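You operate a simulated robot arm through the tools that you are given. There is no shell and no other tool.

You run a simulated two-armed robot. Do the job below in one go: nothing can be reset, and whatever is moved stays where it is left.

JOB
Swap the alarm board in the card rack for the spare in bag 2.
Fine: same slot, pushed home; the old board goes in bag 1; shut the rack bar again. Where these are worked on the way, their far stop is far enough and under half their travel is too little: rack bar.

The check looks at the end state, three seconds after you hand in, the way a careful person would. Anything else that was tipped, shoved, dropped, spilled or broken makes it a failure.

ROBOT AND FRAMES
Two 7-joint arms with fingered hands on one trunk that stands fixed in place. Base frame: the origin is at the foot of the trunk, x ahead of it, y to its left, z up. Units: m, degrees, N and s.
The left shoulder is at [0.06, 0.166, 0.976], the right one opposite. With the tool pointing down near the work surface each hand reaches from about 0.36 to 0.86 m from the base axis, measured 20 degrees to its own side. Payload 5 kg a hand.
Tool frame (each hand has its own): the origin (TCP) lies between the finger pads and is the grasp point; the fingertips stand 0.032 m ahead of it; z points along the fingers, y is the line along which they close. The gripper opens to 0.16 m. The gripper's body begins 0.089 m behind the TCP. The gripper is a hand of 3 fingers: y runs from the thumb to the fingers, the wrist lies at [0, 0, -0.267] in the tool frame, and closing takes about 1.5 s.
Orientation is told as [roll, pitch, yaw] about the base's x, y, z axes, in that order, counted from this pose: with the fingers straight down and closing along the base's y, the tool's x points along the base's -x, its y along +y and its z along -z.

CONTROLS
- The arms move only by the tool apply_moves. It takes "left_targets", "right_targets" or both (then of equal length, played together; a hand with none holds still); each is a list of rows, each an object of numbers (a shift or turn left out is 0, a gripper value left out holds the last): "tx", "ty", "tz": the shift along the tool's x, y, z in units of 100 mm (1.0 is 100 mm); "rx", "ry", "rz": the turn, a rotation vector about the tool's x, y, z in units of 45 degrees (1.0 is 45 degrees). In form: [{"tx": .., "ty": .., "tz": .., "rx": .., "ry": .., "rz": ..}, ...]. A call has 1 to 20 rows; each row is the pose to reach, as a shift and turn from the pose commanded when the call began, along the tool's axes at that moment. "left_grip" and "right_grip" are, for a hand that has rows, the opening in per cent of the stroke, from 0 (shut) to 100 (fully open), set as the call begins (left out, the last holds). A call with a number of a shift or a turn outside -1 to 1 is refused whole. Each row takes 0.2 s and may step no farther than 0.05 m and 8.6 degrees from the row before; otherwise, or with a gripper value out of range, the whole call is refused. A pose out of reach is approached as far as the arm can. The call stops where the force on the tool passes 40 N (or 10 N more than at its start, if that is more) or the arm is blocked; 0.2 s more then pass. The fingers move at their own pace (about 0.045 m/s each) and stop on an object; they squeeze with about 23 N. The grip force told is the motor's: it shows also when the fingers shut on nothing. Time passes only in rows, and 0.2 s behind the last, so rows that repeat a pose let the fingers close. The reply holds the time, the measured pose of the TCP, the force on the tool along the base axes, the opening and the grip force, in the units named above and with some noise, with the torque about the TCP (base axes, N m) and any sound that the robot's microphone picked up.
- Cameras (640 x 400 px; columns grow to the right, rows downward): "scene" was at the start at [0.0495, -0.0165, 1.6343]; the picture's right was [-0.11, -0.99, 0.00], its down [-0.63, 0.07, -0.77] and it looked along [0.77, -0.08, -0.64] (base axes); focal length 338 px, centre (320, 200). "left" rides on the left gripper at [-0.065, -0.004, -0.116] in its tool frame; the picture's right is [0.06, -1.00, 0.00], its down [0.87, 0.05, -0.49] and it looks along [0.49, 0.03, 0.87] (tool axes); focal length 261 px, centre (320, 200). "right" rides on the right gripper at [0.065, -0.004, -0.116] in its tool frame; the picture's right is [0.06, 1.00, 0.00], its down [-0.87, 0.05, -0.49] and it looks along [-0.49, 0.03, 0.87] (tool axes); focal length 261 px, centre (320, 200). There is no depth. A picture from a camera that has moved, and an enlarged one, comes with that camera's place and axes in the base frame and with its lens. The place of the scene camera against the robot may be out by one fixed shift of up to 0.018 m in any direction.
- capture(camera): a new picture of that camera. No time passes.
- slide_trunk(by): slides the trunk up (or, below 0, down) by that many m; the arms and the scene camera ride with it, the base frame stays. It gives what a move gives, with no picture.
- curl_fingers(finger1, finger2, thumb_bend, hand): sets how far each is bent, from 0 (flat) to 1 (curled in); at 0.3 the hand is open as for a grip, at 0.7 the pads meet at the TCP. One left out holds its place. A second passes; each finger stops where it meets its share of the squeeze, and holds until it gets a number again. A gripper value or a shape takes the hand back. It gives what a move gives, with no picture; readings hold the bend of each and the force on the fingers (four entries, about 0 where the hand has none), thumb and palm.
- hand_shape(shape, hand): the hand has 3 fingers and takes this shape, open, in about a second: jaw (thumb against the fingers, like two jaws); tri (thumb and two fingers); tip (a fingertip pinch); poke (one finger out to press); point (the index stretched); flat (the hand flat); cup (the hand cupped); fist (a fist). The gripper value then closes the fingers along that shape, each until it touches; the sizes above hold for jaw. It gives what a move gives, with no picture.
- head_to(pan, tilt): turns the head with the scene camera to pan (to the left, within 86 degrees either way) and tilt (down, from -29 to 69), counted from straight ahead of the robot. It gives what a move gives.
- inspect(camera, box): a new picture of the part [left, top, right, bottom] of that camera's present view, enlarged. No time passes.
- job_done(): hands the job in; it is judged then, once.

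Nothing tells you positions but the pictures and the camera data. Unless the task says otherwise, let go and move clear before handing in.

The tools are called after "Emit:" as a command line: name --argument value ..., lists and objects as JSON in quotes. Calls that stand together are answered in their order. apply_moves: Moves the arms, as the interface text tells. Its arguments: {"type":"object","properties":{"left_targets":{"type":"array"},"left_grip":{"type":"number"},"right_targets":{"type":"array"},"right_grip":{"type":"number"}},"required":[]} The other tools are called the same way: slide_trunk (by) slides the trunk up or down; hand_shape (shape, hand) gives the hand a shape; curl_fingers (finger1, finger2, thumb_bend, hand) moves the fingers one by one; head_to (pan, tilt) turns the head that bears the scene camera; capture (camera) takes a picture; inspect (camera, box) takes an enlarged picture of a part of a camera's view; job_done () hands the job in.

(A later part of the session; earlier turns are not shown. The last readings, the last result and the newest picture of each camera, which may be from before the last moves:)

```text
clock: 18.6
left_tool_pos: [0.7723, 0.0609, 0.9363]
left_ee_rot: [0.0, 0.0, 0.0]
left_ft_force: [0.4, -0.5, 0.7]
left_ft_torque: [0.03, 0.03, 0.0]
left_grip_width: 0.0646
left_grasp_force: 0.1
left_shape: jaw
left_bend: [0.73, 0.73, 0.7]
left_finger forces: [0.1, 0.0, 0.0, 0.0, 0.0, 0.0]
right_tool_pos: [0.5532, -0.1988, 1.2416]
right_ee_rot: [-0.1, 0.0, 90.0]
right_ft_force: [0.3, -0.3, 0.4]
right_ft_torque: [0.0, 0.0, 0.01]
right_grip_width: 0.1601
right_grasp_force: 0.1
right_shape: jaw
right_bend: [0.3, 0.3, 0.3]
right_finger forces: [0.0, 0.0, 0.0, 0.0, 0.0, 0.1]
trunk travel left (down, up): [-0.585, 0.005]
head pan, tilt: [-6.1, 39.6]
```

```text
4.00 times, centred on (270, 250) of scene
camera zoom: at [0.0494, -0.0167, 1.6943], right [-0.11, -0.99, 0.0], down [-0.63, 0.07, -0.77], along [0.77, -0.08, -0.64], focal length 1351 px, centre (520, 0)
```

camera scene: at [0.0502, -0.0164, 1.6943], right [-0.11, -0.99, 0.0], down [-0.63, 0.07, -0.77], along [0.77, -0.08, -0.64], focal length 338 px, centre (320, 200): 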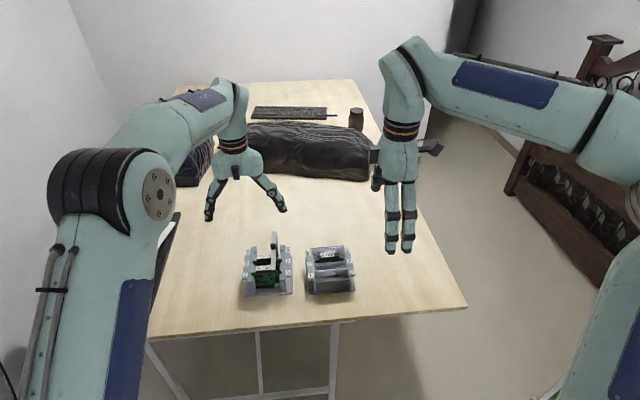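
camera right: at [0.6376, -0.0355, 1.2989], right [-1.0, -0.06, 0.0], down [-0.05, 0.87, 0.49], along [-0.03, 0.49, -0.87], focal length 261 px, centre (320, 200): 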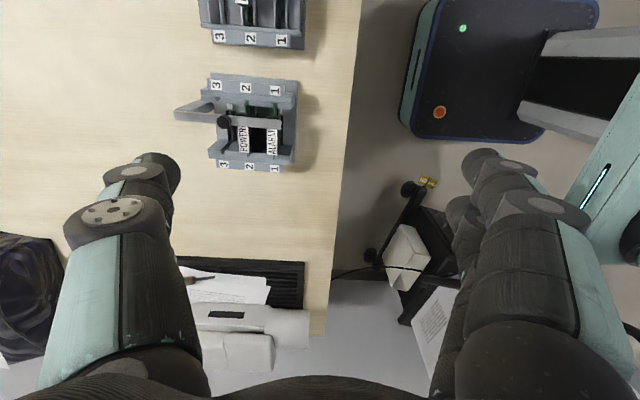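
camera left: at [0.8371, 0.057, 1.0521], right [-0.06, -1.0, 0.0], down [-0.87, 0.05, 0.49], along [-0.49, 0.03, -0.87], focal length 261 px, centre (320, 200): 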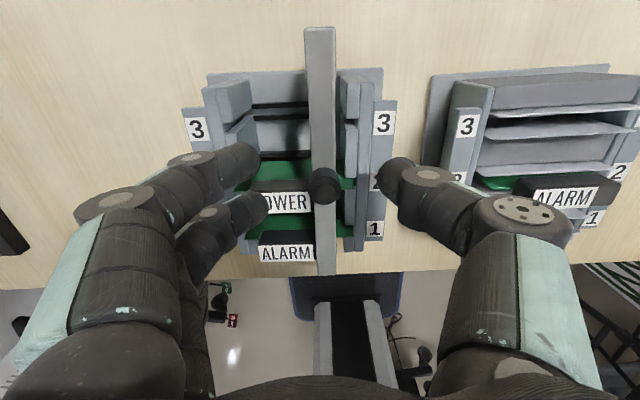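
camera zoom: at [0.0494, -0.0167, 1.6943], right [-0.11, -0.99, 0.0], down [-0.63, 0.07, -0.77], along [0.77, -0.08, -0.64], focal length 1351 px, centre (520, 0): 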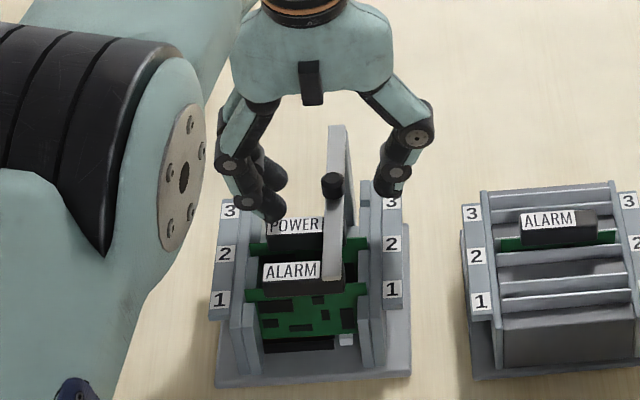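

The knob sits centred between the left fingers with no contact force. I'll close the fingers loosely around it.

Emit:
apply_moves --left_targets '[{}, {}, {}, {}, {}]' --left_grip 18

Emit:
capture --camera "left"

Emit:
inspect --camera "scene" --box '[220, 200, 320, 300]'

```text
clock: 19.8
left_tool_pos: [0.7722, 0.0603, 0.9369]
left_ee_rot: [0.0, 0.0, 0.0]
left_ft_force: [0.3, 0.5, -0.6]
left_ft_torque: [-0.04, 0.01, 0.05]
left_grip_width: 0.0292
left_grasp_force: 0.0
left_shape: jaw
left_bend: [0.73, 0.73, 0.7]
left_finger forces: [0.0, 0.0, 0.0, 0.1, 0.0, 0.0]
right_tool_pos: [0.555, -0.1996, 1.2407]
right_ee_rot: [0.0, -0.1, 89.9]
right_ft_force: [0.7, 0.1, 0.2]
right_ft_torque: [0.02, 0.01, 0.0]
right_grip_width: 0.16
right_grasp_force: 0.1
right_shape: jaw
right_bend: [0.3, 0.3, 0.3]
right_finger forces: [0.0, 0.1, 0.0, 0.0, 0.1, 0.1]
trunk travel left (down, up): [-0.585, 0.005]
head pan, tilt: [-6.1, 39.6]
```

```text
taken
camera left: at [0.8372, 0.0571, 1.0522], right [-0.06, -1.0, 0.0], down [-0.87, 0.05, 0.49], along [-0.49, 0.03, -0.87], focal length 261 px, centre (320, 200)
```

left: 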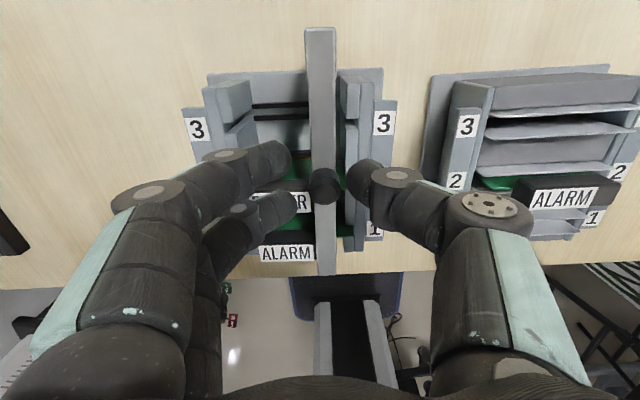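

```text
4.00 times, centred on (270, 250) of scene
camera zoom: at [0.0496, -0.0166, 1.6943], right [-0.11, -0.99, 0.0], down [-0.63, 0.07, -0.77], along [0.77, -0.08, -0.64], focal length 1351 px, centre (520, 0)
```

zoom: 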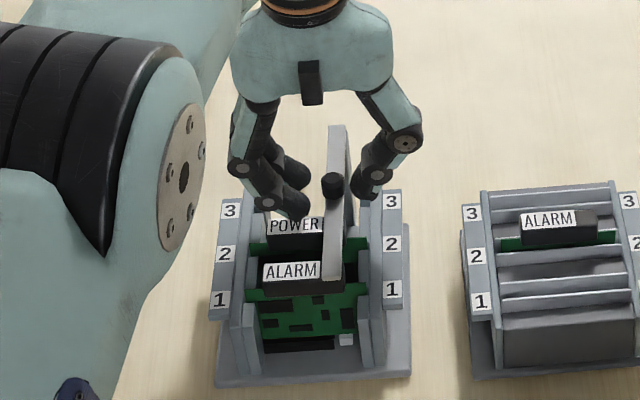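

Emit:
apply_moves --left_targets '[{"ty": 0.02}, {"ty": 0.04}, {"ty": 0.06}]'

Emit:
capture --camera "left"

```text
clock: 20.6
left_tool_pos: [0.7725, 0.0655, 0.9361]
left_ee_rot: [0.0, 0.1, 0.0]
left_ft_force: [0.1, -1.3, -0.3]
left_ft_torque: [-0.03, -0.01, -0.01]
left_grip_width: 0.0296
left_grasp_force: 0.1
left_shape: jaw
left_bend: [0.73, 0.73, 0.7]
left_finger forces: [0.0, 0.0, 0.1, 0.1, 1.4, 0.1]
right_tool_pos: [0.5536, -0.1996, 1.2411]
right_ee_rot: [-0.1, -0.1, 89.8]
right_ft_force: [1.4, -0.1, 0.6]
right_ft_torque: [-0.03, 0.0, -0.03]
right_grip_width: 0.1598
right_grasp_force: 0.0
right_shape: jaw
right_bend: [0.3, 0.3, 0.3]
right_finger forces: [0.0, 0.0, 0.1, 0.0, 0.1, 0.0]
trunk travel left (down, up): [-0.585, 0.005]
head pan, tilt: [-6.1, 39.6]
```

```text
taken
camera left: at [0.8375, 0.0625, 1.0516], right [-0.06, -1.0, 0.0], down [-0.87, 0.06, 0.49], along [-0.49, 0.03, -0.87], focal length 261 px, centre (320, 200)
```

left: 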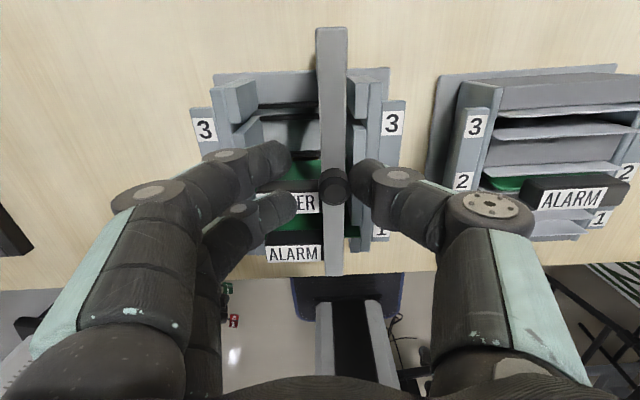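

Emit:
apply_moves --left_targets '[{"ty": 0.01}, {"ty": 0.02}, {"ty": 0.03}]'

Emit:
capture --camera "left"

```text
clock: 21.4
left_tool_pos: [0.7724, 0.0681, 0.9364]
left_ee_rot: [0.0, 0.0, -0.1]
left_ft_force: [0.3, -4.2, 1.4]
left_ft_torque: [-0.09, 0.0, 0.0]
left_grip_width: 0.0305
left_grasp_force: 0.2
left_shape: jaw
left_bend: [0.73, 0.73, 0.7]
left_finger forces: [0.0, 0.1, 0.0, 0.1, 3.8, 0.0]
right_tool_pos: [0.5537, -0.1996, 1.24]
right_ee_rot: [0.0, -0.2, 89.9]
right_ft_force: [-0.1, -0.1, -0.3]
right_ft_torque: [0.0, 0.0, 0.02]
right_grip_width: 0.16
right_grasp_force: 0.0
right_shape: jaw
right_bend: [0.3, 0.3, 0.3]
right_finger forces: [0.1, 0.0, 0.0, 0.1, 0.1, 0.0]
trunk travel left (down, up): [-0.585, 0.005]
head pan, tilt: [-6.1, 39.6]
```

```text
taken
camera left: at [0.8375, 0.0651, 1.0516], right [-0.06, -1.0, 0.0], down [-0.87, 0.06, 0.49], along [-0.49, 0.03, -0.87], focal length 261 px, centre (320, 200)
```

left: 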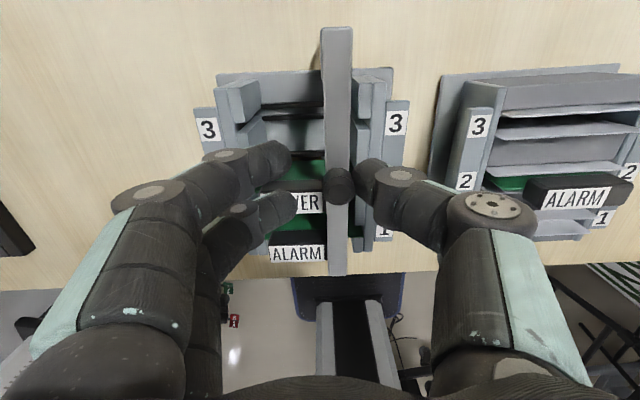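

Pushing toward +y meets a firm stop (force rises to 4 N with no motion). I'll back off and test the −y direction gently.

Emit:
apply_moves --left_targets '[{"ty": -0.05}, {"ty": -0.1}, {"ty": -0.14}, {"ty": -0.17}, {"ty": -0.19}]'

Emit:
capture --camera "left"

```text
clock: 22.6
left_tool_pos: [0.7722, 0.051, 0.9352]
left_ee_rot: [0.0, 0.0, -0.1]
left_ft_force: [0.0, -0.1, 0.1]
left_ft_torque: [-0.02, 0.01, 0.02]
left_grip_width: 0.0293
left_grasp_force: 0.1
left_shape: jaw
left_bend: [0.73, 0.73, 0.7]
left_finger forces: [0.0, 0.1, 0.0, 0.0, 0.1, 0.1]
right_tool_pos: [0.5542, -0.1987, 1.2417]
right_ee_rot: [-0.1, 0.0, 89.9]
right_ft_force: [0.5, -0.6, -0.1]
right_ft_torque: [-0.01, -0.02, -0.02]
right_grip_width: 0.1597
right_grasp_force: 0.2
right_shape: jaw
right_bend: [0.3, 0.3, 0.3]
right_finger forces: [0.1, 0.1, 0.0, 0.1, 0.0, 0.0]
trunk travel left (down, up): [-0.585, 0.005]
head pan, tilt: [-6.1, 39.6]
```

```text
taken
camera left: at [0.838, 0.0472, 1.0508], right [-0.06, -1.0, 0.0], down [-0.87, 0.05, 0.49], along [-0.49, 0.03, -0.87], focal length 261 px, centre (320, 200)
```

left: 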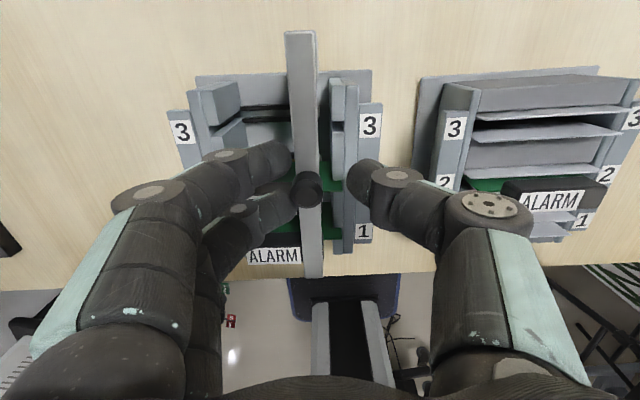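

Emit:
apply_moves --left_targets '[{"ty": -0.02}, {"ty": -0.04}, {"ty": -0.05}]'

Emit:
capture --camera "left"

```text
clock: 23.4
left_tool_pos: [0.774, 0.0452, 0.9348]
left_ee_rot: [0.0, 0.0, 0.1]
left_ft_force: [-0.6, 0.5, 0.4]
left_ft_torque: [0.05, 0.03, 0.0]
left_grip_width: 0.0292
left_grasp_force: 0.0
left_shape: jaw
left_bend: [0.73, 0.73, 0.7]
left_finger forces: [0.5, 0.1, 0.0, 0.0, 0.1, 0.0]
right_tool_pos: [0.5535, -0.1988, 1.2424]
right_ee_rot: [-0.1, -0.2, 89.9]
right_ft_force: [-0.3, -0.2, 0.0]
right_ft_torque: [0.02, -0.01, -0.01]
right_grip_width: 0.16
right_grasp_force: 0.0
right_shape: jaw
right_bend: [0.3, 0.3, 0.3]
right_finger forces: [0.0, 0.1, 0.1, 0.1, 0.0, 0.1]
trunk travel left (down, up): [-0.585, 0.005]
head pan, tilt: [-6.1, 39.6]
```

```text
taken
camera left: at [0.8382, 0.0419, 1.0507], right [-0.06, -1.0, 0.0], down [-0.87, 0.05, 0.49], along [-0.49, 0.03, -0.87], focal length 261 px, centre (320, 200)
```

left: 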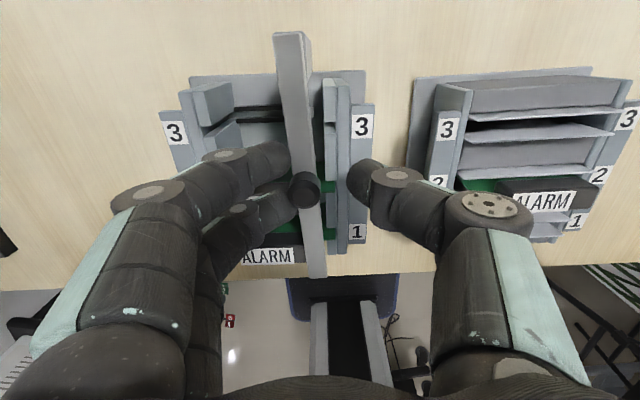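

The bar swings freely toward −y about its rear post at roughly 0.5 N. I'll swing it further along the arc, yawing the left hand along with it.

Emit:
apply_moves --left_targets '[{"tx": -0.02, "ty": -0.095, "rz": -0.156}, {"tx": -0.055, "ty": -0.185, "rz": -0.311}, {"tx": -0.105, "ty": -0.27, "rz": -0.467}, {"tx": -0.164, "ty": -0.35, "rz": -0.622}, {"tx": -0.233, "ty": -0.42, "rz": -0.778}]'

Emit:
capture --camera "left"

Emit:
inspect --camera "scene" --box '[220, 180, 380, 310]'

```text
clock: 24.6
left_tool_pos: [0.7829, -0.003, 0.9358]
left_ee_rot: [0.1, 0.0, 35.1]
left_ft_force: [-0.6, 0.1, 0.3]
left_ft_torque: [0.04, 0.02, 0.0]
left_grip_width: 0.0291
left_grasp_force: 0.1
left_shape: jaw
left_bend: [0.72, 0.73, 0.7]
left_finger forces: [0.5, 0.0, 0.0, 0.1, 0.0, 0.1]
left hand out of reach, approached as far as the arm can: row 5
right_tool_pos: [0.5538, -0.2001, 1.2418]
right_ee_rot: [-0.1, -0.2, 89.7]
right_ft_force: [0.0, -0.7, 0.3]
right_ft_torque: [0.06, -0.01, 0.01]
right_grip_width: 0.1601
right_grasp_force: 0.1
right_shape: jaw
right_bend: [0.3, 0.3, 0.3]
right_finger forces: [0.0, 0.0, 0.0, 0.0, 0.0, 0.0]
trunk travel left (down, up): [-0.585, 0.005]
head pan, tilt: [-6.1, 39.6]
```

```text
taken
camera left: at [0.8386, 0.0317, 1.0518], right [0.52, -0.85, 0.0], down [-0.74, -0.46, 0.49], along [-0.42, -0.26, -0.87], focal length 261 px, centre (320, 200)
```

left: 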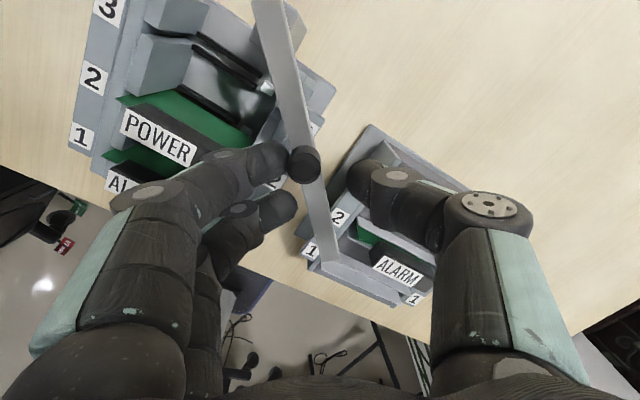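

```text
3.08 times, centred on (300, 245) of scene
camera zoom: at [0.048, -0.0178, 1.6944], right [-0.11, -0.99, 0.0], down [-0.63, 0.07, -0.77], along [0.77, -0.08, -0.64], focal length 1039 px, centre (382, 62)
```

zoom: 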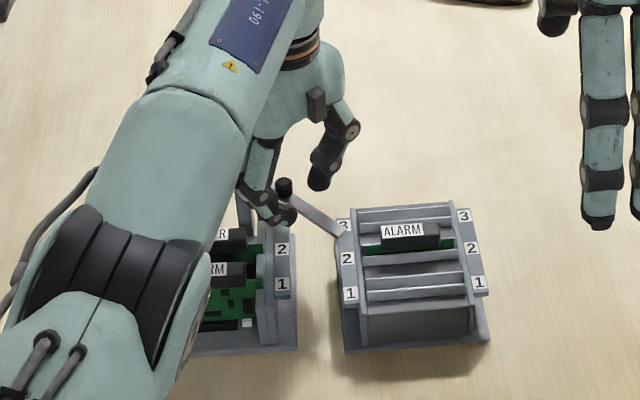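

The bar has swung about 41° and the left arm is at its reach limit with the tool vertical. I'll tilt the hand so the fingers point forward, which brings the wrist back, while keeping the knob caged.

Emit:
apply_moves --left_targets '[{"rx": 0.07, "ry": -0.1}, {"rx": 0.14, "ry": -0.2}, {"rx": 0.21, "ry": -0.3, "tx": -0.05}, {"rx": 0.28, "ry": -0.4, "tx": -0.1}, {"rx": 0.28, "ry": -0.4, "tx": -0.134}]'

Emit:
capture --camera "left"

Emit:
inspect --camera "scene" --box '[220, 180, 380, 310]'

```text
clock: 25.8
left_tool_pos: [0.8721, -0.0238, 0.9412]
left_ee_rot: [-13.4, -18.1, 37.1]
left_ft_force: [-11.6, 0.9, 23.5]
left_ft_torque: [0.0, 0.28, 0.23]
left_grip_width: 0.0119
left_grasp_force: 23.0
left_shape: jaw
left_bend: [0.75, 0.7, 0.72]
left_finger forces: [6.6, 48.8, 0.0, 0.0, 0.1, 0.0]
left hand out of reach, approached as far as the arm can: row 1, 2, 3, 4, 5
right_tool_pos: [0.5506, -0.1978, 1.244]
right_ee_rot: [-0.3, -0.1, 89.9]
right_ft_force: [-0.5, 0.7, 0.5]
right_ft_torque: [-0.02, -0.01, 0.03]
right_grip_width: 0.1599
right_grasp_force: 0.1
right_shape: jaw
right_bend: [0.3, 0.3, 0.3]
right_finger forces: [0.0, 0.1, 0.1, 0.0, 0.0, 0.0]
trunk travel left (down, up): [-0.585, 0.005]
head pan, tilt: [-6.1, 39.6]
```

```text
taken
camera left: at [0.8805, 0.0112, 1.0692], right [0.48, -0.85, 0.2], down [-0.87, -0.45, 0.17], along [-0.06, -0.26, -0.96], focal length 261 px, centre (320, 200)
```

left: 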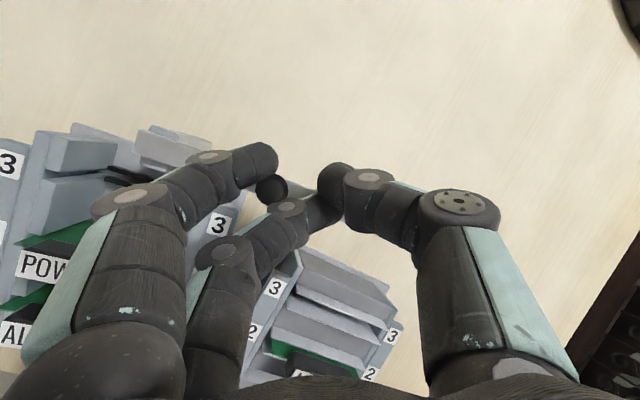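

```text
3.08 times, centred on (300, 245) of scene
camera zoom: at [0.0457, -0.0164, 1.6947], right [-0.11, -0.99, 0.0], down [-0.63, 0.07, -0.77], along [0.77, -0.08, -0.64], focal length 1039 px, centre (382, 62)
```

zoom: 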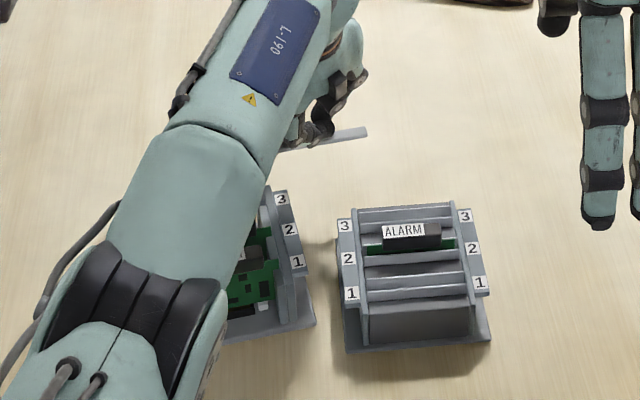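

The hand lurched forward (bad reach solution) and it seems the rack got dragged and turned a little; forces are elevated. I'll stop and look closely before releasing.

Emit:
inspect --camera "left" --box '[180, 120, 400, 260]'

Emit:
inspect --camera "scene" --box '[270, 190, 330, 250]'

Emit:
capture --camera "scene"

```text
2.86 times, centred on (290, 190) of left
camera zoom: at [0.8805, 0.0112, 1.0692], right [0.48, -0.85, 0.2], down [-0.87, -0.45, 0.17], along [-0.06, -0.26, -0.96], focal length 745 px, centre (406, 229)
```

zoom: 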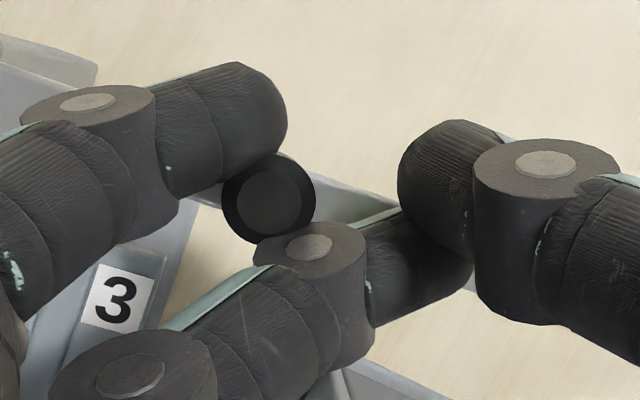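

```text
6.67 times, centred on (300, 220) of scene
camera zoom: at [0.0457, -0.0164, 1.6947], right [-0.11, -0.99, 0.0], down [-0.63, 0.07, -0.77], along [0.77, -0.08, -0.64], focal length 2252 px, centre (453, 67)
```

zoom: 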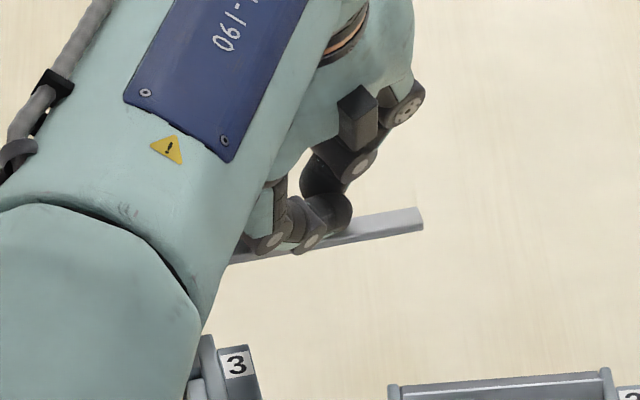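

```text
taken
camera scene: at [0.0457, -0.0164, 1.6947], right [-0.11, -0.99, 0.0], down [-0.63, 0.07, -0.77], along [0.77, -0.08, -0.64], focal length 338 px, centre (320, 200)
```

scene: 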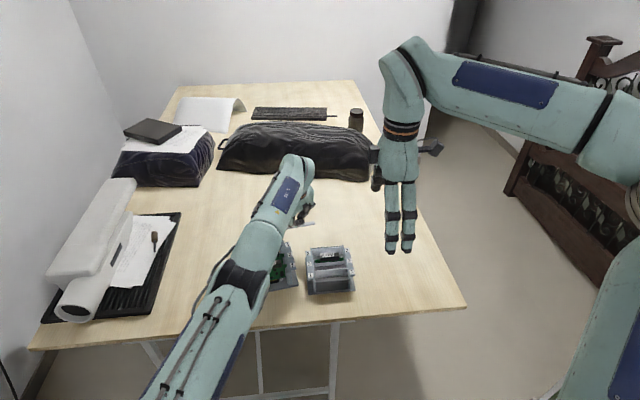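

Emit:
apply_moves --left_targets '[{"tz": -0.1}]'

```text
clock: 26.2
left_tool_pos: [0.8736, -0.0232, 0.942]
left_ee_rot: [-12.7, -17.6, 37.1]
left_ft_force: [-4.5, 1.4, 7.5]
left_ft_torque: [-0.2, 0.01, 0.16]
left_grip_width: 0.0112
left_grasp_force: 23.4
left_shape: jaw
left_bend: [0.74, 0.69, 0.72]
left_finger forces: [6.8, 7.9, 0.0, 0.1, 0.0, 0.1]
left hand out of reach, approached as far as the arm can: row 1
right_tool_pos: [0.5525, -0.1986, 1.242]
right_ee_rot: [-0.1, -0.1, 89.9]
right_ft_force: [-0.4, 1.5, -0.2]
right_ft_torque: [0.01, 0.04, 0.01]
right_grip_width: 0.1599
right_grasp_force: 0.0
right_shape: jaw
right_bend: [0.3, 0.3, 0.3]
right_finger forces: [0.0, 0.0, 0.0, 0.0, 0.0, 0.1]
trunk travel left (down, up): [-0.585, 0.005]
head pan, tilt: [-6.1, 39.6]
```

Emit:
apply_moves --left_targets '[{"tz": -0.1}, {"tz": -0.2}]'

Emit:
capture --camera "left"

```text
clock: 26.8
left_tool_pos: [0.8733, -0.0278, 0.961]
left_ee_rot: [-13.0, -17.8, 37.1]
left_ft_force: [0.6, -0.1, 0.7]
left_ft_torque: [-0.01, -0.02, -0.01]
left_grip_width: 0.007
left_grasp_force: 22.8
left_shape: jaw
left_bend: [0.76, 0.67, 0.71]
left_finger forces: [0.0, 0.0, 0.0, 0.0, 0.0, 0.0]
left hand out of reach, approached as far as the arm can: row 1, 2
right_tool_pos: [0.554, -0.1999, 1.2401]
right_ee_rot: [-0.1, -0.1, 89.8]
right_ft_force: [-0.1, -0.2, -0.4]
right_ft_torque: [0.01, 0.04, 0.04]
right_grip_width: 0.1599
right_grasp_force: 0.0
right_shape: jaw
right_bend: [0.3, 0.3, 0.3]
right_finger forces: [0.1, 0.0, 0.1, 0.0, 0.0, 0.1]
trunk travel left (down, up): [-0.585, 0.005]
head pan, tilt: [-6.1, 39.6]
```

```text
taken
camera left: at [0.8811, 0.0066, 1.0901], right [0.48, -0.85, 0.19], down [-0.87, -0.45, 0.18], along [-0.07, -0.26, -0.96], focal length 261 px, centre (320, 200)
```

left: 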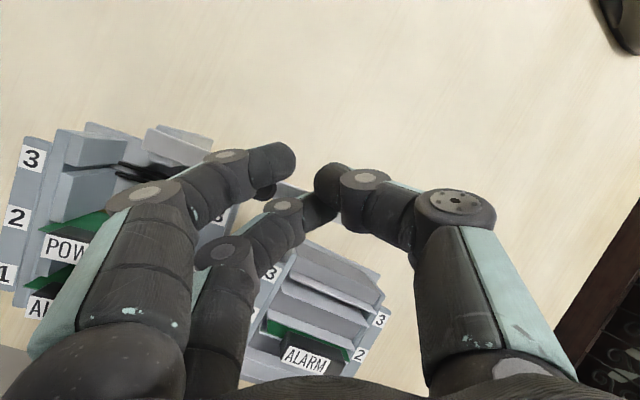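

Emit:
apply_moves --left_targets '[{"tz": -0.25}, {"tz": -0.5}, {"tz": -0.75}, {"tz": -1.0}]'

Emit:
capture --camera "left"

Emit:
capture --camera "scene"

```text
clock: 27.8
left_tool_pos: [0.8596, -0.0378, 1.0578]
left_ee_rot: [-12.8, -17.8, 37.1]
left_ft_force: [-1.2, 0.5, -0.4]
left_ft_torque: [-0.02, -0.02, 0.02]
left_grip_width: 0.0069
left_grasp_force: 22.3
left_shape: jaw
left_bend: [0.76, 0.67, 0.71]
left_finger forces: [0.1, 0.1, 0.0, 0.0, 0.0, 0.0]
left hand out of reach, approached as far as the arm can: row 1, 2, 3, 4
right_tool_pos: [0.5537, -0.1994, 1.2415]
right_ee_rot: [0.0, -0.1, 90.0]
right_ft_force: [0.4, 0.3, -0.5]
right_ft_torque: [0.01, -0.01, 0.01]
right_grip_width: 0.16
right_grasp_force: 0.1
right_shape: jaw
right_bend: [0.3, 0.3, 0.3]
right_finger forces: [0.0, 0.0, 0.1, 0.1, 0.0, 0.1]
trunk travel left (down, up): [-0.585, 0.005]
head pan, tilt: [-6.1, 39.6]
```

```text
taken
camera left: at [0.8683, -0.0036, 1.1868], right [0.48, -0.85, 0.19], down [-0.87, -0.45, 0.18], along [-0.07, -0.25, -0.96], focal length 261 px, centre (320, 200)
```

left: 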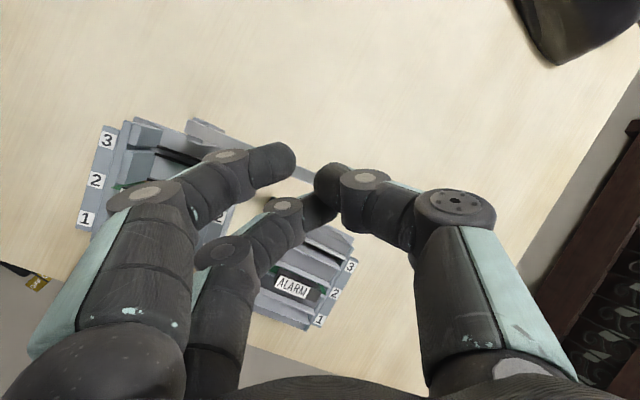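

```text
taken
camera scene: at [0.0493, -0.0166, 1.6942], right [-0.11, -0.99, 0.0], down [-0.63, 0.07, -0.77], along [0.77, -0.08, -0.64], focal length 338 px, centre (320, 200)
```

scene: 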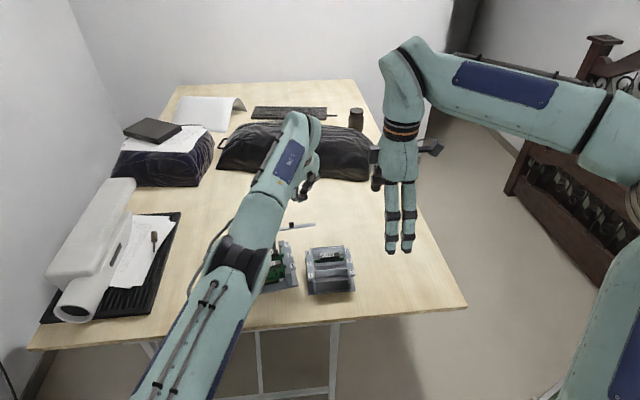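

Emit:
apply_moves --left_targets '[{"tx": 0.19, "ty": 0.13, "tz": -0.09}, {"tx": 0.38, "ty": 0.26, "tz": -0.18}, {"tx": 0.57, "ty": 0.39, "tz": -0.27}, {"tx": 0.757, "ty": 0.527, "tz": -0.374}]' --left_grip 40

Emit:
apply_moves --left_targets '[{"tx": 0.19, "ty": 0.13, "tz": -0.09}, {"tx": 0.38, "ty": 0.26, "tz": -0.18}, {"tx": 0.57, "ty": 0.39, "tz": -0.27}, {"tx": 0.757, "ty": 0.527, "tz": -0.374}]'

Emit:
capture --camera "scene"

Emit:
capture --camera "left"

```text
clock: 28.8
left_tool_pos: [0.8492, -0.0623, 1.0674]
left_ee_rot: [-12.9, -17.8, 37.0]
left_ft_force: [0.1, 0.0, 0.2]
left_ft_torque: [-0.01, 0.0, 0.0]
left_grip_width: 0.0638
left_grasp_force: 0.1
left_shape: jaw
left_bend: [0.73, 0.73, 0.7]
left_finger forces: [0.0, 0.1, 0.0, 0.1, 0.1, 0.0]
left hand out of reach, approached as far as the arm can: row 1, 2, 3, 4
right_tool_pos: [0.554, -0.1997, 1.2409]
right_ee_rot: [-0.1, -0.2, 89.9]
right_ft_force: [-0.3, 0.1, 0.3]
right_ft_torque: [-0.03, -0.01, -0.04]
right_grip_width: 0.16
right_grasp_force: 0.1
right_shape: jaw
right_bend: [0.3, 0.3, 0.3]
right_finger forces: [0.0, 0.0, 0.1, 0.0, 0.0, 0.1]
trunk travel left (down, up): [-0.585, 0.005]
head pan, tilt: [-6.1, 39.6]
```

```text
clock: 29.8
left_tool_pos: [0.8258, -0.101, 1.0903]
left_ee_rot: [-12.8, -17.8, 37.0]
left_ft_force: [-0.8, 0.0, 0.1]
left_ft_torque: [0.0, -0.03, -0.01]
left_grip_width: 0.0638
left_grasp_force: 0.1
left_shape: jaw
left_bend: [0.73, 0.73, 0.7]
left_finger forces: [0.1, 0.0, 0.0, 0.1, 0.0, 0.0]
left hand out of reach, approached as far as the arm can: row 1, 2, 3, 4
right_tool_pos: [0.553, -0.2007, 1.2414]
right_ee_rot: [-0.1, -0.1, 89.9]
right_ft_force: [-0.2, -0.5, 0.6]
right_ft_torque: [0.02, -0.02, 0.0]
right_grip_width: 0.16
right_grasp_force: 0.0
right_shape: jaw
right_bend: [0.3, 0.3, 0.3]
right_finger forces: [0.0, 0.1, 0.0, 0.0, 0.1, 0.0]
trunk travel left (down, up): [-0.585, 0.005]
head pan, tilt: [-6.1, 39.6]
```

```text
taken
camera scene: at [0.0486, -0.0178, 1.6943], right [-0.11, -0.99, 0.0], down [-0.63, 0.07, -0.77], along [0.77, -0.08, -0.64], focal length 338 px, centre (320, 200)
```

scene: 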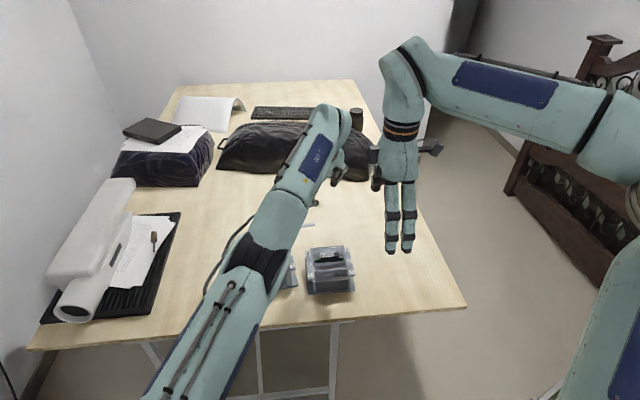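

```text
taken
camera left: at [0.8351, -0.067, 1.2183], right [0.48, -0.85, 0.19], down [-0.87, -0.46, 0.18], along [-0.07, -0.25, -0.97], focal length 261 px, centre (320, 200)
```

left: 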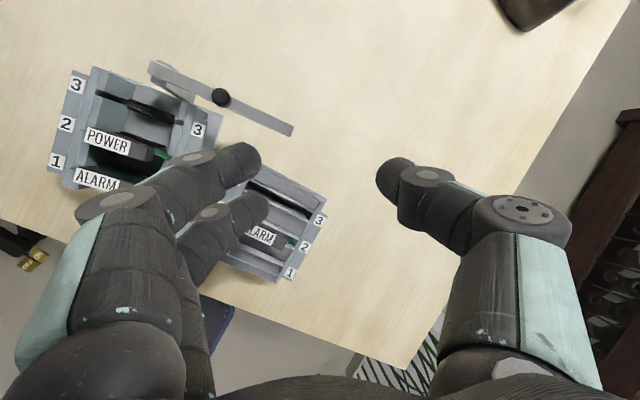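

Emit:
apply_moves --left_targets '[{"rx": -0.07, "ry": 0.1, "tx": 0.03, "ty": 0.23, "tz": -0.07}, {"rx": -0.14, "ry": 0.2, "tx": 0.06, "ty": 0.46, "tz": -0.14}, {"rx": -0.21, "ry": 0.3, "tx": 0.1, "ty": 0.7, "tz": -0.2}, {"rx": -0.28, "ry": 0.4, "tx": 0.13, "ty": 0.94, "tz": -0.27}]'

Emit:
capture --camera "scene"

```text
clock: 30.8
left_tool_pos: [0.7561, -0.0306, 1.0869]
left_ee_rot: [0.0, 0.1, 34.9]
left_ft_force: [0.0, 0.6, -0.4]
left_ft_torque: [-0.02, -0.01, -0.03]
left_grip_width: 0.0635
left_grasp_force: 0.1
left_shape: jaw
left_bend: [0.73, 0.73, 0.7]
left_finger forces: [0.0, 0.0, 0.0, 0.0, 0.1, 0.1]
right_tool_pos: [0.554, -0.1993, 1.2422]
right_ee_rot: [-0.1, -0.1, 89.9]
right_ft_force: [-0.2, 0.0, 0.5]
right_ft_torque: [-0.04, 0.03, -0.02]
right_grip_width: 0.1601
right_grasp_force: 0.1
right_shape: jaw
right_bend: [0.3, 0.3, 0.3]
right_finger forces: [0.0, 0.1, 0.1, 0.0, 0.0, 0.0]
trunk travel left (down, up): [-0.585, 0.005]
head pan, tilt: [-6.1, 39.6]
```

```text
taken
camera scene: at [0.0497, -0.0162, 1.6943], right [-0.11, -0.99, 0.0], down [-0.63, 0.07, -0.77], along [0.77, -0.08, -0.64], focal length 338 px, centre (320, 200)
```

scene: 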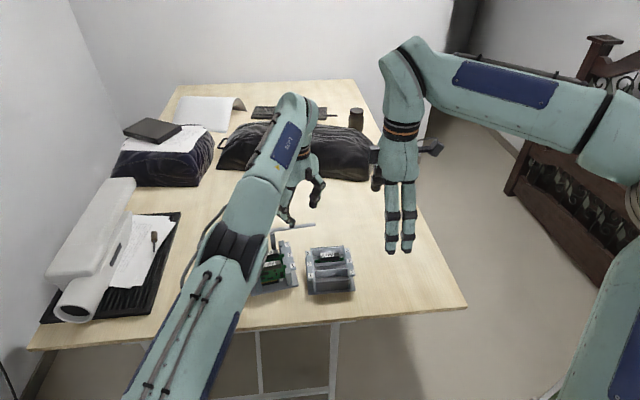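

Emit:
apply_moves --left_targets '[{"ty": 0.2, "rz": 0.156}, {"ty": 0.4, "rz": 0.311}, {"ty": 0.6, "rz": 0.467}, {"ty": 0.8, "rz": 0.622}, {"ty": 1.0, "rz": 0.778}]'

Emit:
apply_moves --left_targets '[{"ty": 0.25, "tx": 0.2}, {"ty": 0.5, "tx": 0.4}, {"ty": 0.75, "tx": 0.6}, {"ty": 1.0, "tx": 0.8}]'

Emit:
apply_moves --left_targets '[{"ty": 0.25}, {"ty": 0.5}, {"ty": 0.75}, {"ty": 1.0}]'

Emit:
capture --camera "scene"

Emit:
inspect --camera "scene" --box '[220, 200, 380, 300]'

```text
clock: 32.0
left_tool_pos: [0.7678, 0.0356, 1.1056]
left_ee_rot: [0.1, 0.6, -0.1]
left_ft_force: [0.5, -0.3, 0.3]
left_ft_torque: [-0.02, -0.02, -0.04]
left_grip_width: 0.064
left_grasp_force: 0.0
left_shape: jaw
left_bend: [0.73, 0.73, 0.7]
left_finger forces: [0.1, 0.0, 0.0, 0.0, 0.0, 0.1]
left hand out of reach, approached as far as the arm can: row 1, 2, 3, 4, 5
right_tool_pos: [0.5541, -0.1983, 1.2412]
right_ee_rot: [0.0, -0.2, 89.9]
right_ft_force: [0.2, 0.2, 0.8]
right_ft_torque: [0.0, 0.02, 0.03]
right_grip_width: 0.16
right_grasp_force: 0.1
right_shape: jaw
right_bend: [0.3, 0.3, 0.3]
right_finger forces: [0.0, 0.0, 0.0, 0.1, 0.0, 0.0]
trunk travel left (down, up): [-0.585, 0.005]
head pan, tilt: [-6.1, 39.6]
```

```text
clock: 33.0
left_tool_pos: [0.7789, 0.1152, 1.1323]
left_ee_rot: [0.0, 0.4, 0.0]
left_ft_force: [-0.2, 0.1, 0.7]
left_ft_torque: [0.02, 0.04, -0.01]
left_grip_width: 0.0636
left_grasp_force: 0.0
left_shape: jaw
left_bend: [0.73, 0.73, 0.7]
left_finger forces: [0.0, 0.1, 0.0, 0.1, 0.1, 0.1]
left hand out of reach, approached as far as the arm can: row 1, 2, 3, 4
right_tool_pos: [0.5553, -0.1981, 1.2411]
right_ee_rot: [-0.1, -0.1, 90.0]
right_ft_force: [0.6, 0.1, -0.7]
right_ft_torque: [-0.01, 0.03, -0.02]
right_grip_width: 0.1599
right_grasp_force: 0.0
right_shape: jaw
right_bend: [0.3, 0.3, 0.3]
right_finger forces: [0.1, 0.1, 0.1, 0.1, 0.0, 0.0]
trunk travel left (down, up): [-0.585, 0.005]
head pan, tilt: [-6.1, 39.6]
```

```text
clock: 34.0
left_tool_pos: [0.7894, 0.2156, 1.1303]
left_ee_rot: [0.0, 0.1, 0.0]
left_ft_force: [0.0, 0.1, 0.4]
left_ft_torque: [0.0, 0.0, 0.01]
left_grip_width: 0.0638
left_grasp_force: 0.1
left_shape: jaw
left_bend: [0.73, 0.73, 0.7]
left_finger forces: [0.0, 0.0, 0.1, 0.1, 0.0, 0.1]
left hand out of reach, approached as far as the arm can: row 1, 2, 3, 4
right_tool_pos: [0.5539, -0.1988, 1.2426]
right_ee_rot: [-0.1, -0.1, 89.9]
right_ft_force: [0.1, -0.4, -0.1]
right_ft_torque: [-0.01, 0.02, -0.01]
right_grip_width: 0.1598
right_grasp_force: 0.0
right_shape: jaw
right_bend: [0.3, 0.3, 0.3]
right_finger forces: [0.1, 0.0, 0.0, 0.1, 0.0, 0.0]
trunk travel left (down, up): [-0.585, 0.005]
head pan, tilt: [-6.1, 39.6]
```

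```text
taken
camera scene: at [0.0496, -0.0159, 1.6943], right [-0.11, -0.99, 0.0], down [-0.63, 0.07, -0.77], along [0.77, -0.08, -0.64], focal length 338 px, centre (320, 200)
```

scene: 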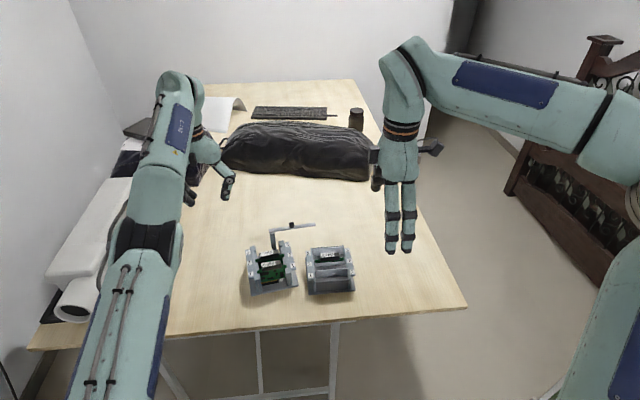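

```text
4.00 times, centred on (300, 250) of scene
camera zoom: at [0.0496, -0.0159, 1.6943], right [-0.11, -0.99, 0.0], down [-0.63, 0.07, -0.77], along [0.77, -0.08, -0.64], focal length 1351 px, centre (400, 0)
```

zoom: 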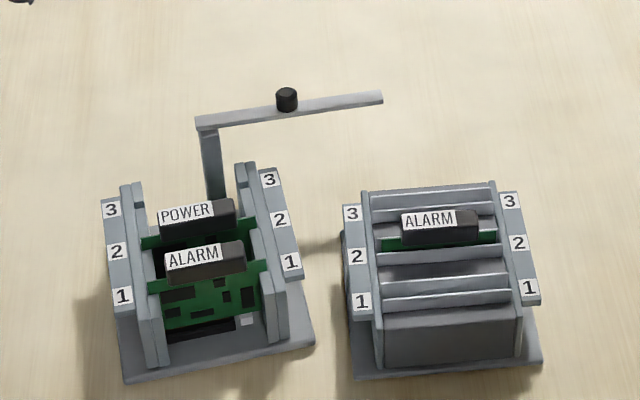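

Emit:
apply_moves --left_targets '[{"tx": 0.2, "ty": -0.2, "tz": -0.1}, {"tx": 0.4, "ty": -0.4, "tz": -0.2}, {"tx": 0.6, "ty": -0.6, "tz": -0.3}, {"tx": 0.8, "ty": -0.6, "tz": -0.3}, {"tx": 1.0, "ty": -0.6, "tz": -0.3}]'

Emit:
capture --camera "scene"

```text
clock: 35.2
left_tool_pos: [0.7675, 0.1477, 1.1851]
left_ee_rot: [-0.1, 0.1, 0.0]
left_ft_force: [-0.6, -0.9, -0.5]
left_ft_torque: [0.0, 0.0, 0.02]
left_grip_width: 0.0639
left_grasp_force: 0.0
left_shape: jaw
left_bend: [0.73, 0.73, 0.7]
left_finger forces: [0.0, 0.0, 0.1, 0.0, 0.0, 0.1]
left hand out of reach, approached as far as the arm can: row 1, 2, 3, 4, 5
right_tool_pos: [0.5539, -0.1988, 1.2425]
right_ee_rot: [-0.1, -0.1, 89.9]
right_ft_force: [-0.3, -0.3, 0.1]
right_ft_torque: [-0.01, -0.03, -0.01]
right_grip_width: 0.1598
right_grasp_force: 0.0
right_shape: jaw
right_bend: [0.3, 0.3, 0.3]
right_finger forces: [0.1, 0.0, 0.1, 0.0, 0.1, 0.1]
trunk travel left (down, up): [-0.585, 0.005]
head pan, tilt: [-6.1, 39.6]
```

```text
taken
camera scene: at [0.0494, -0.0169, 1.6943], right [-0.11, -0.99, 0.0], down [-0.63, 0.07, -0.77], along [0.77, -0.08, -0.64], focal length 338 px, centre (320, 200)
```

scene: 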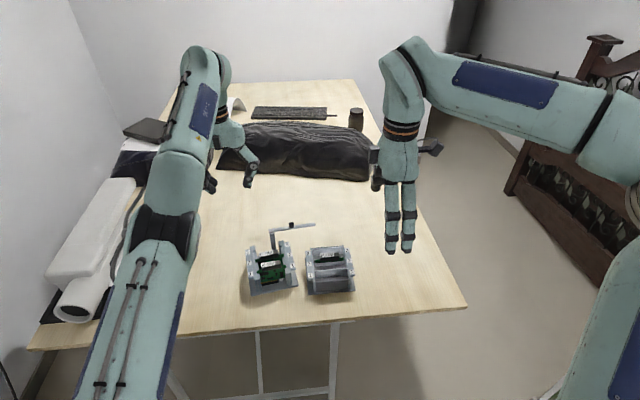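

The arm is stuck fully straight. Upward and sideways moves don't bend the elbow, so I'll try moving down and back, staying well above the rack.

Emit:
apply_moves --left_targets '[{"tx": 0.1, "tz": 0.25}, {"tx": 0.3, "tz": 0.5}, {"tx": 0.5, "tz": 0.75}, {"tx": 0.8, "tz": 0.8}, {"tx": 1.0, "tz": 0.8}]'

Emit:
capture --camera "scene"

```text
clock: 36.4
left_tool_pos: [0.7811, 0.1339, 1.138]
left_ee_rot: [-0.1, 0.1, 0.0]
left_ft_force: [-0.5, 0.8, 0.0]
left_ft_torque: [0.01, 0.02, 0.0]
left_grip_width: 0.0637
left_grasp_force: 0.1
left_shape: jaw
left_bend: [0.73, 0.73, 0.7]
left_finger forces: [0.0, 0.1, 0.0, 0.1, 0.0, 0.0]
left hand out of reach, approached as far as the arm can: row 1, 2, 3, 4, 5
right_tool_pos: [0.5538, -0.1995, 1.2416]
right_ee_rot: [-0.1, -0.1, 89.9]
right_ft_force: [-0.6, 0.4, 0.5]
right_ft_torque: [-0.01, -0.03, 0.01]
right_grip_width: 0.1599
right_grasp_force: 0.0
right_shape: jaw
right_bend: [0.3, 0.3, 0.3]
right_finger forces: [0.0, 0.1, 0.0, 0.0, 0.0, 0.0]
trunk travel left (down, up): [-0.585, 0.005]
head pan, tilt: [-6.1, 39.6]
```

```text
taken
camera scene: at [0.0496, -0.0168, 1.6943], right [-0.11, -0.99, 0.0], down [-0.63, 0.07, -0.77], along [0.77, -0.08, -0.64], focal length 338 px, centre (320, 200)
```

scene: 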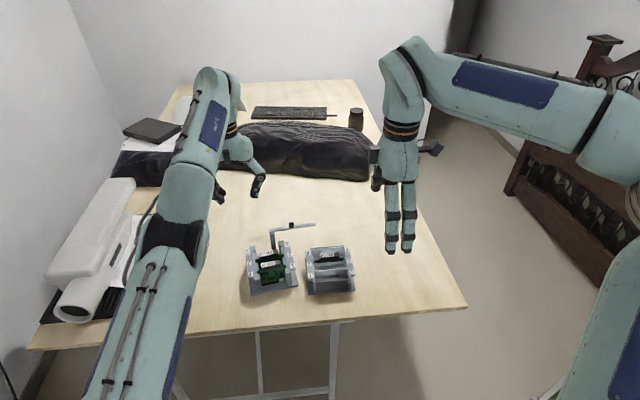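

Emit:
apply_moves --left_targets '[{"ty": -0.25, "tz": 0.1}, {"ty": -0.5, "tz": 0.2}, {"ty": -0.75, "tz": 0.3, "tx": 0.1}, {"ty": -1.0, "tz": 0.4, "tx": 0.3}, {"ty": -1.0, "tz": 0.5, "tx": 0.6}, {"ty": -1.0, "tz": 0.5, "tx": 0.9}]'

```text
clock: 38.0
left_tool_pos: [0.7938, -0.0487, 1.242]
left_ee_rot: [-8.8, -19.8, 0.9]
left_ft_force: [0.8, 1.6, -0.8]
left_ft_torque: [-0.2, 0.03, -0.05]
left_grip_width: 0.0641
left_grasp_force: 0.1
left_shape: jaw
left_bend: [0.73, 0.73, 0.7]
left_finger forces: [0.0, 0.0, 0.1, 0.0, 0.1, 0.0]
left hand out of reach, approached as far as the arm can: row 1, 2, 3, 4, 5
right_tool_pos: [0.5566, -0.1906, 1.2423]
right_ee_rot: [-0.1, 0.2, 90.1]
right_ft_force: [0.6, 1.5, -0.8]
right_ft_torque: [-0.15, 0.09, 0.0]
right_grip_width: 0.1601
right_grasp_force: 0.0
right_shape: jaw
right_bend: [0.3, 0.3, 0.3]
right_finger forces: [0.0, 0.1, 0.1, 0.1, 0.0, 0.0]
trunk travel left (down, up): [-0.585, 0.005]
head pan, tilt: [-6.1, 39.6]
stopped in row 6 (left hand): the arm was blocked; the commanded pose is now the measured one
```

Emit:
capture --camera "scene"

Emit:
capture --camera "right"

Emit:
capture --camera "left"

```text
taken
camera scene: at [0.0532, -0.0096, 1.694], right [-0.1, -0.99, 0.0], down [-0.64, 0.06, -0.77], along [0.77, -0.08, -0.64], focal length 338 px, centre (320, 200)
```

scene: 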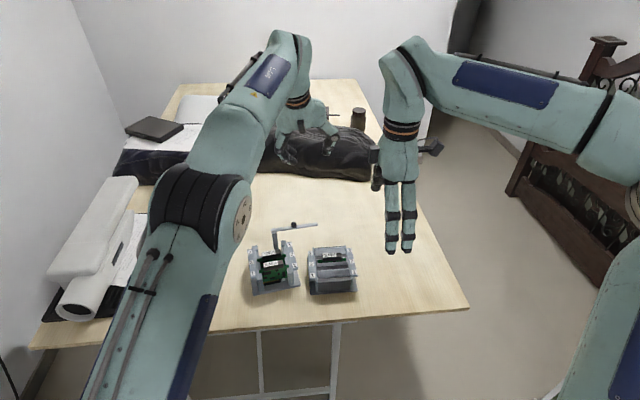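

```text
taken
camera right: at [0.5604, -0.2552, 1.3576], right [-1.0, -0.06, 0.0], down [-0.06, 0.87, 0.49], along [-0.03, 0.49, -0.87], focal length 261 px, centre (320, 200)
```

right: 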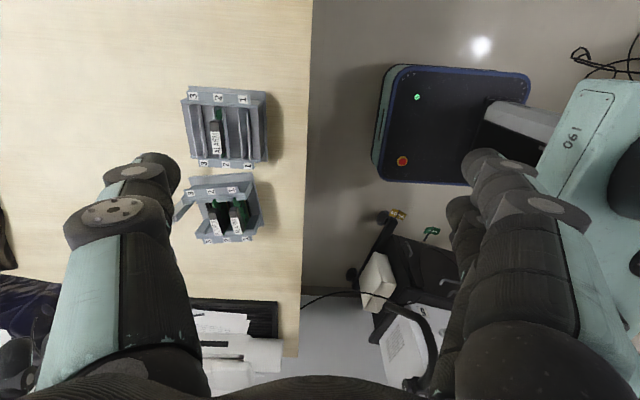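

```text
taken
camera left: at [0.8158, -0.034, 1.3721], right [-0.1, -0.99, 0.12], down [-0.98, 0.11, 0.16], along [-0.17, -0.11, -0.98], focal length 261 px, centre (320, 200)
```

left: 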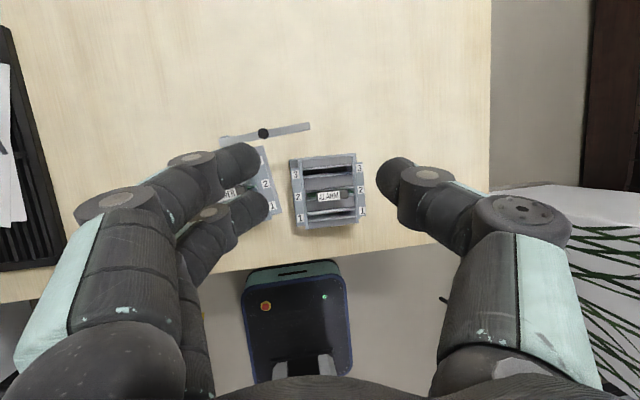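

The elbow has bent again and the arm is free. Now I'll level the left hand and pull it back.

Emit:
apply_moves --left_targets '[{"tx": 0.2, "ty": 0.05, "tz": -0.08}, {"tx": 0.4, "ty": 0.1, "tz": -0.15, "rx": -0.03, "ry": 0.07}, {"tx": 0.6, "ty": 0.16, "tz": -0.23, "rx": -0.07, "ry": 0.16}, {"tx": 0.8, "ty": 0.21, "tz": -0.3, "rx": -0.11, "ry": 0.26}, {"tx": 0.937, "ty": 0.26, "tz": -0.38, "rx": -0.15, "ry": 0.35}, {"tx": 0.937, "ty": 0.26, "tz": -0.38, "rx": -0.19, "ry": 0.44}]'

```text
clock: 39.4
left_tool_pos: [0.6918, -0.0284, 1.2437]
left_ee_rot: [0.2, -0.1, -1.0]
left_ft_force: [0.1, -1.2, -1.1]
left_ft_torque: [0.04, 0.05, 0.01]
left_grip_width: 0.0641
left_grasp_force: 0.0
left_shape: jaw
left_bend: [0.73, 0.73, 0.7]
left_finger forces: [0.1, 0.1, 0.1, 0.1, 0.0, 0.1]
right_tool_pos: [0.5559, -0.1995, 1.2405]
right_ee_rot: [-0.1, -0.1, 89.8]
right_ft_force: [0.5, -0.8, 0.3]
right_ft_torque: [0.01, 0.09, 0.0]
right_grip_width: 0.1599
right_grasp_force: 0.1
right_shape: jaw
right_bend: [0.3, 0.3, 0.3]
right_finger forces: [0.0, 0.1, 0.1, 0.0, 0.1, 0.0]
trunk travel left (down, up): [-0.585, 0.005]
head pan, tilt: [-6.1, 39.6]
```

Emit:
apply_moves --left_targets '[{"ty": 0.25}, {"ty": 0.5, "tz": 0.1}, {"ty": 0.75, "tz": 0.2}, {"ty": 1.0, "tz": 0.4}]'

Emit:
capture --camera "left"

Emit:
capture --camera "scene"

```text
clock: 40.4
left_tool_pos: [0.6943, 0.0749, 1.2072]
left_ee_rot: [0.2, -0.4, -0.9]
left_ft_force: [-0.7, 0.2, -0.5]
left_ft_torque: [0.0, 0.0, 0.03]
left_grip_width: 0.064
left_grasp_force: 0.1
left_shape: jaw
left_bend: [0.73, 0.73, 0.7]
left_finger forces: [0.0, 0.0, 0.0, 0.0, 0.0, 0.0]
right_tool_pos: [0.5533, -0.199, 1.2413]
right_ee_rot: [0.0, 0.0, 89.8]
right_ft_force: [0.1, -0.3, -0.4]
right_ft_torque: [0.0, -0.02, -0.04]
right_grip_width: 0.16
right_grasp_force: 0.0
right_shape: jaw
right_bend: [0.3, 0.3, 0.3]
right_finger forces: [0.0, 0.0, 0.0, 0.0, 0.0, 0.0]
trunk travel left (down, up): [-0.585, 0.005]
head pan, tilt: [-6.1, 39.6]
```

```text
taken
camera left: at [0.7583, 0.0706, 1.3229], right [-0.08, -1.0, 0.0], down [-0.87, 0.07, 0.49], along [-0.49, 0.04, -0.87], focal length 261 px, centre (320, 200)
```

left: 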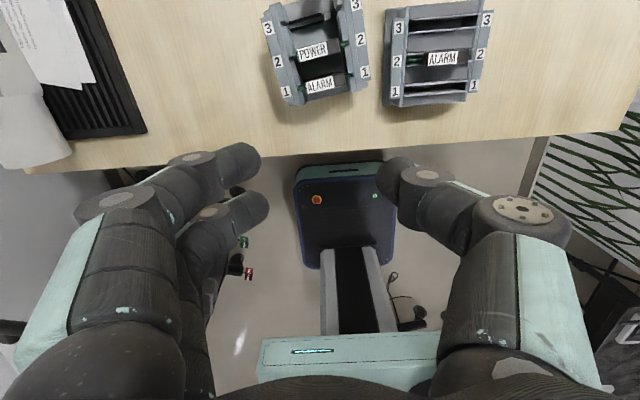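

```text
taken
camera scene: at [0.0498, -0.016, 1.6943], right [-0.11, -0.99, 0.0], down [-0.63, 0.07, -0.77], along [0.77, -0.08, -0.64], focal length 338 px, centre (320, 200)
```

scene: 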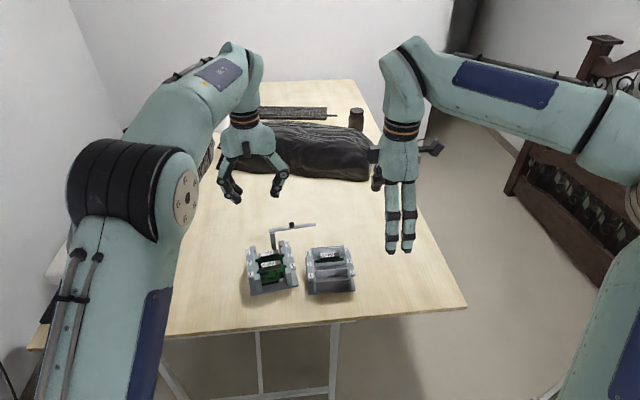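

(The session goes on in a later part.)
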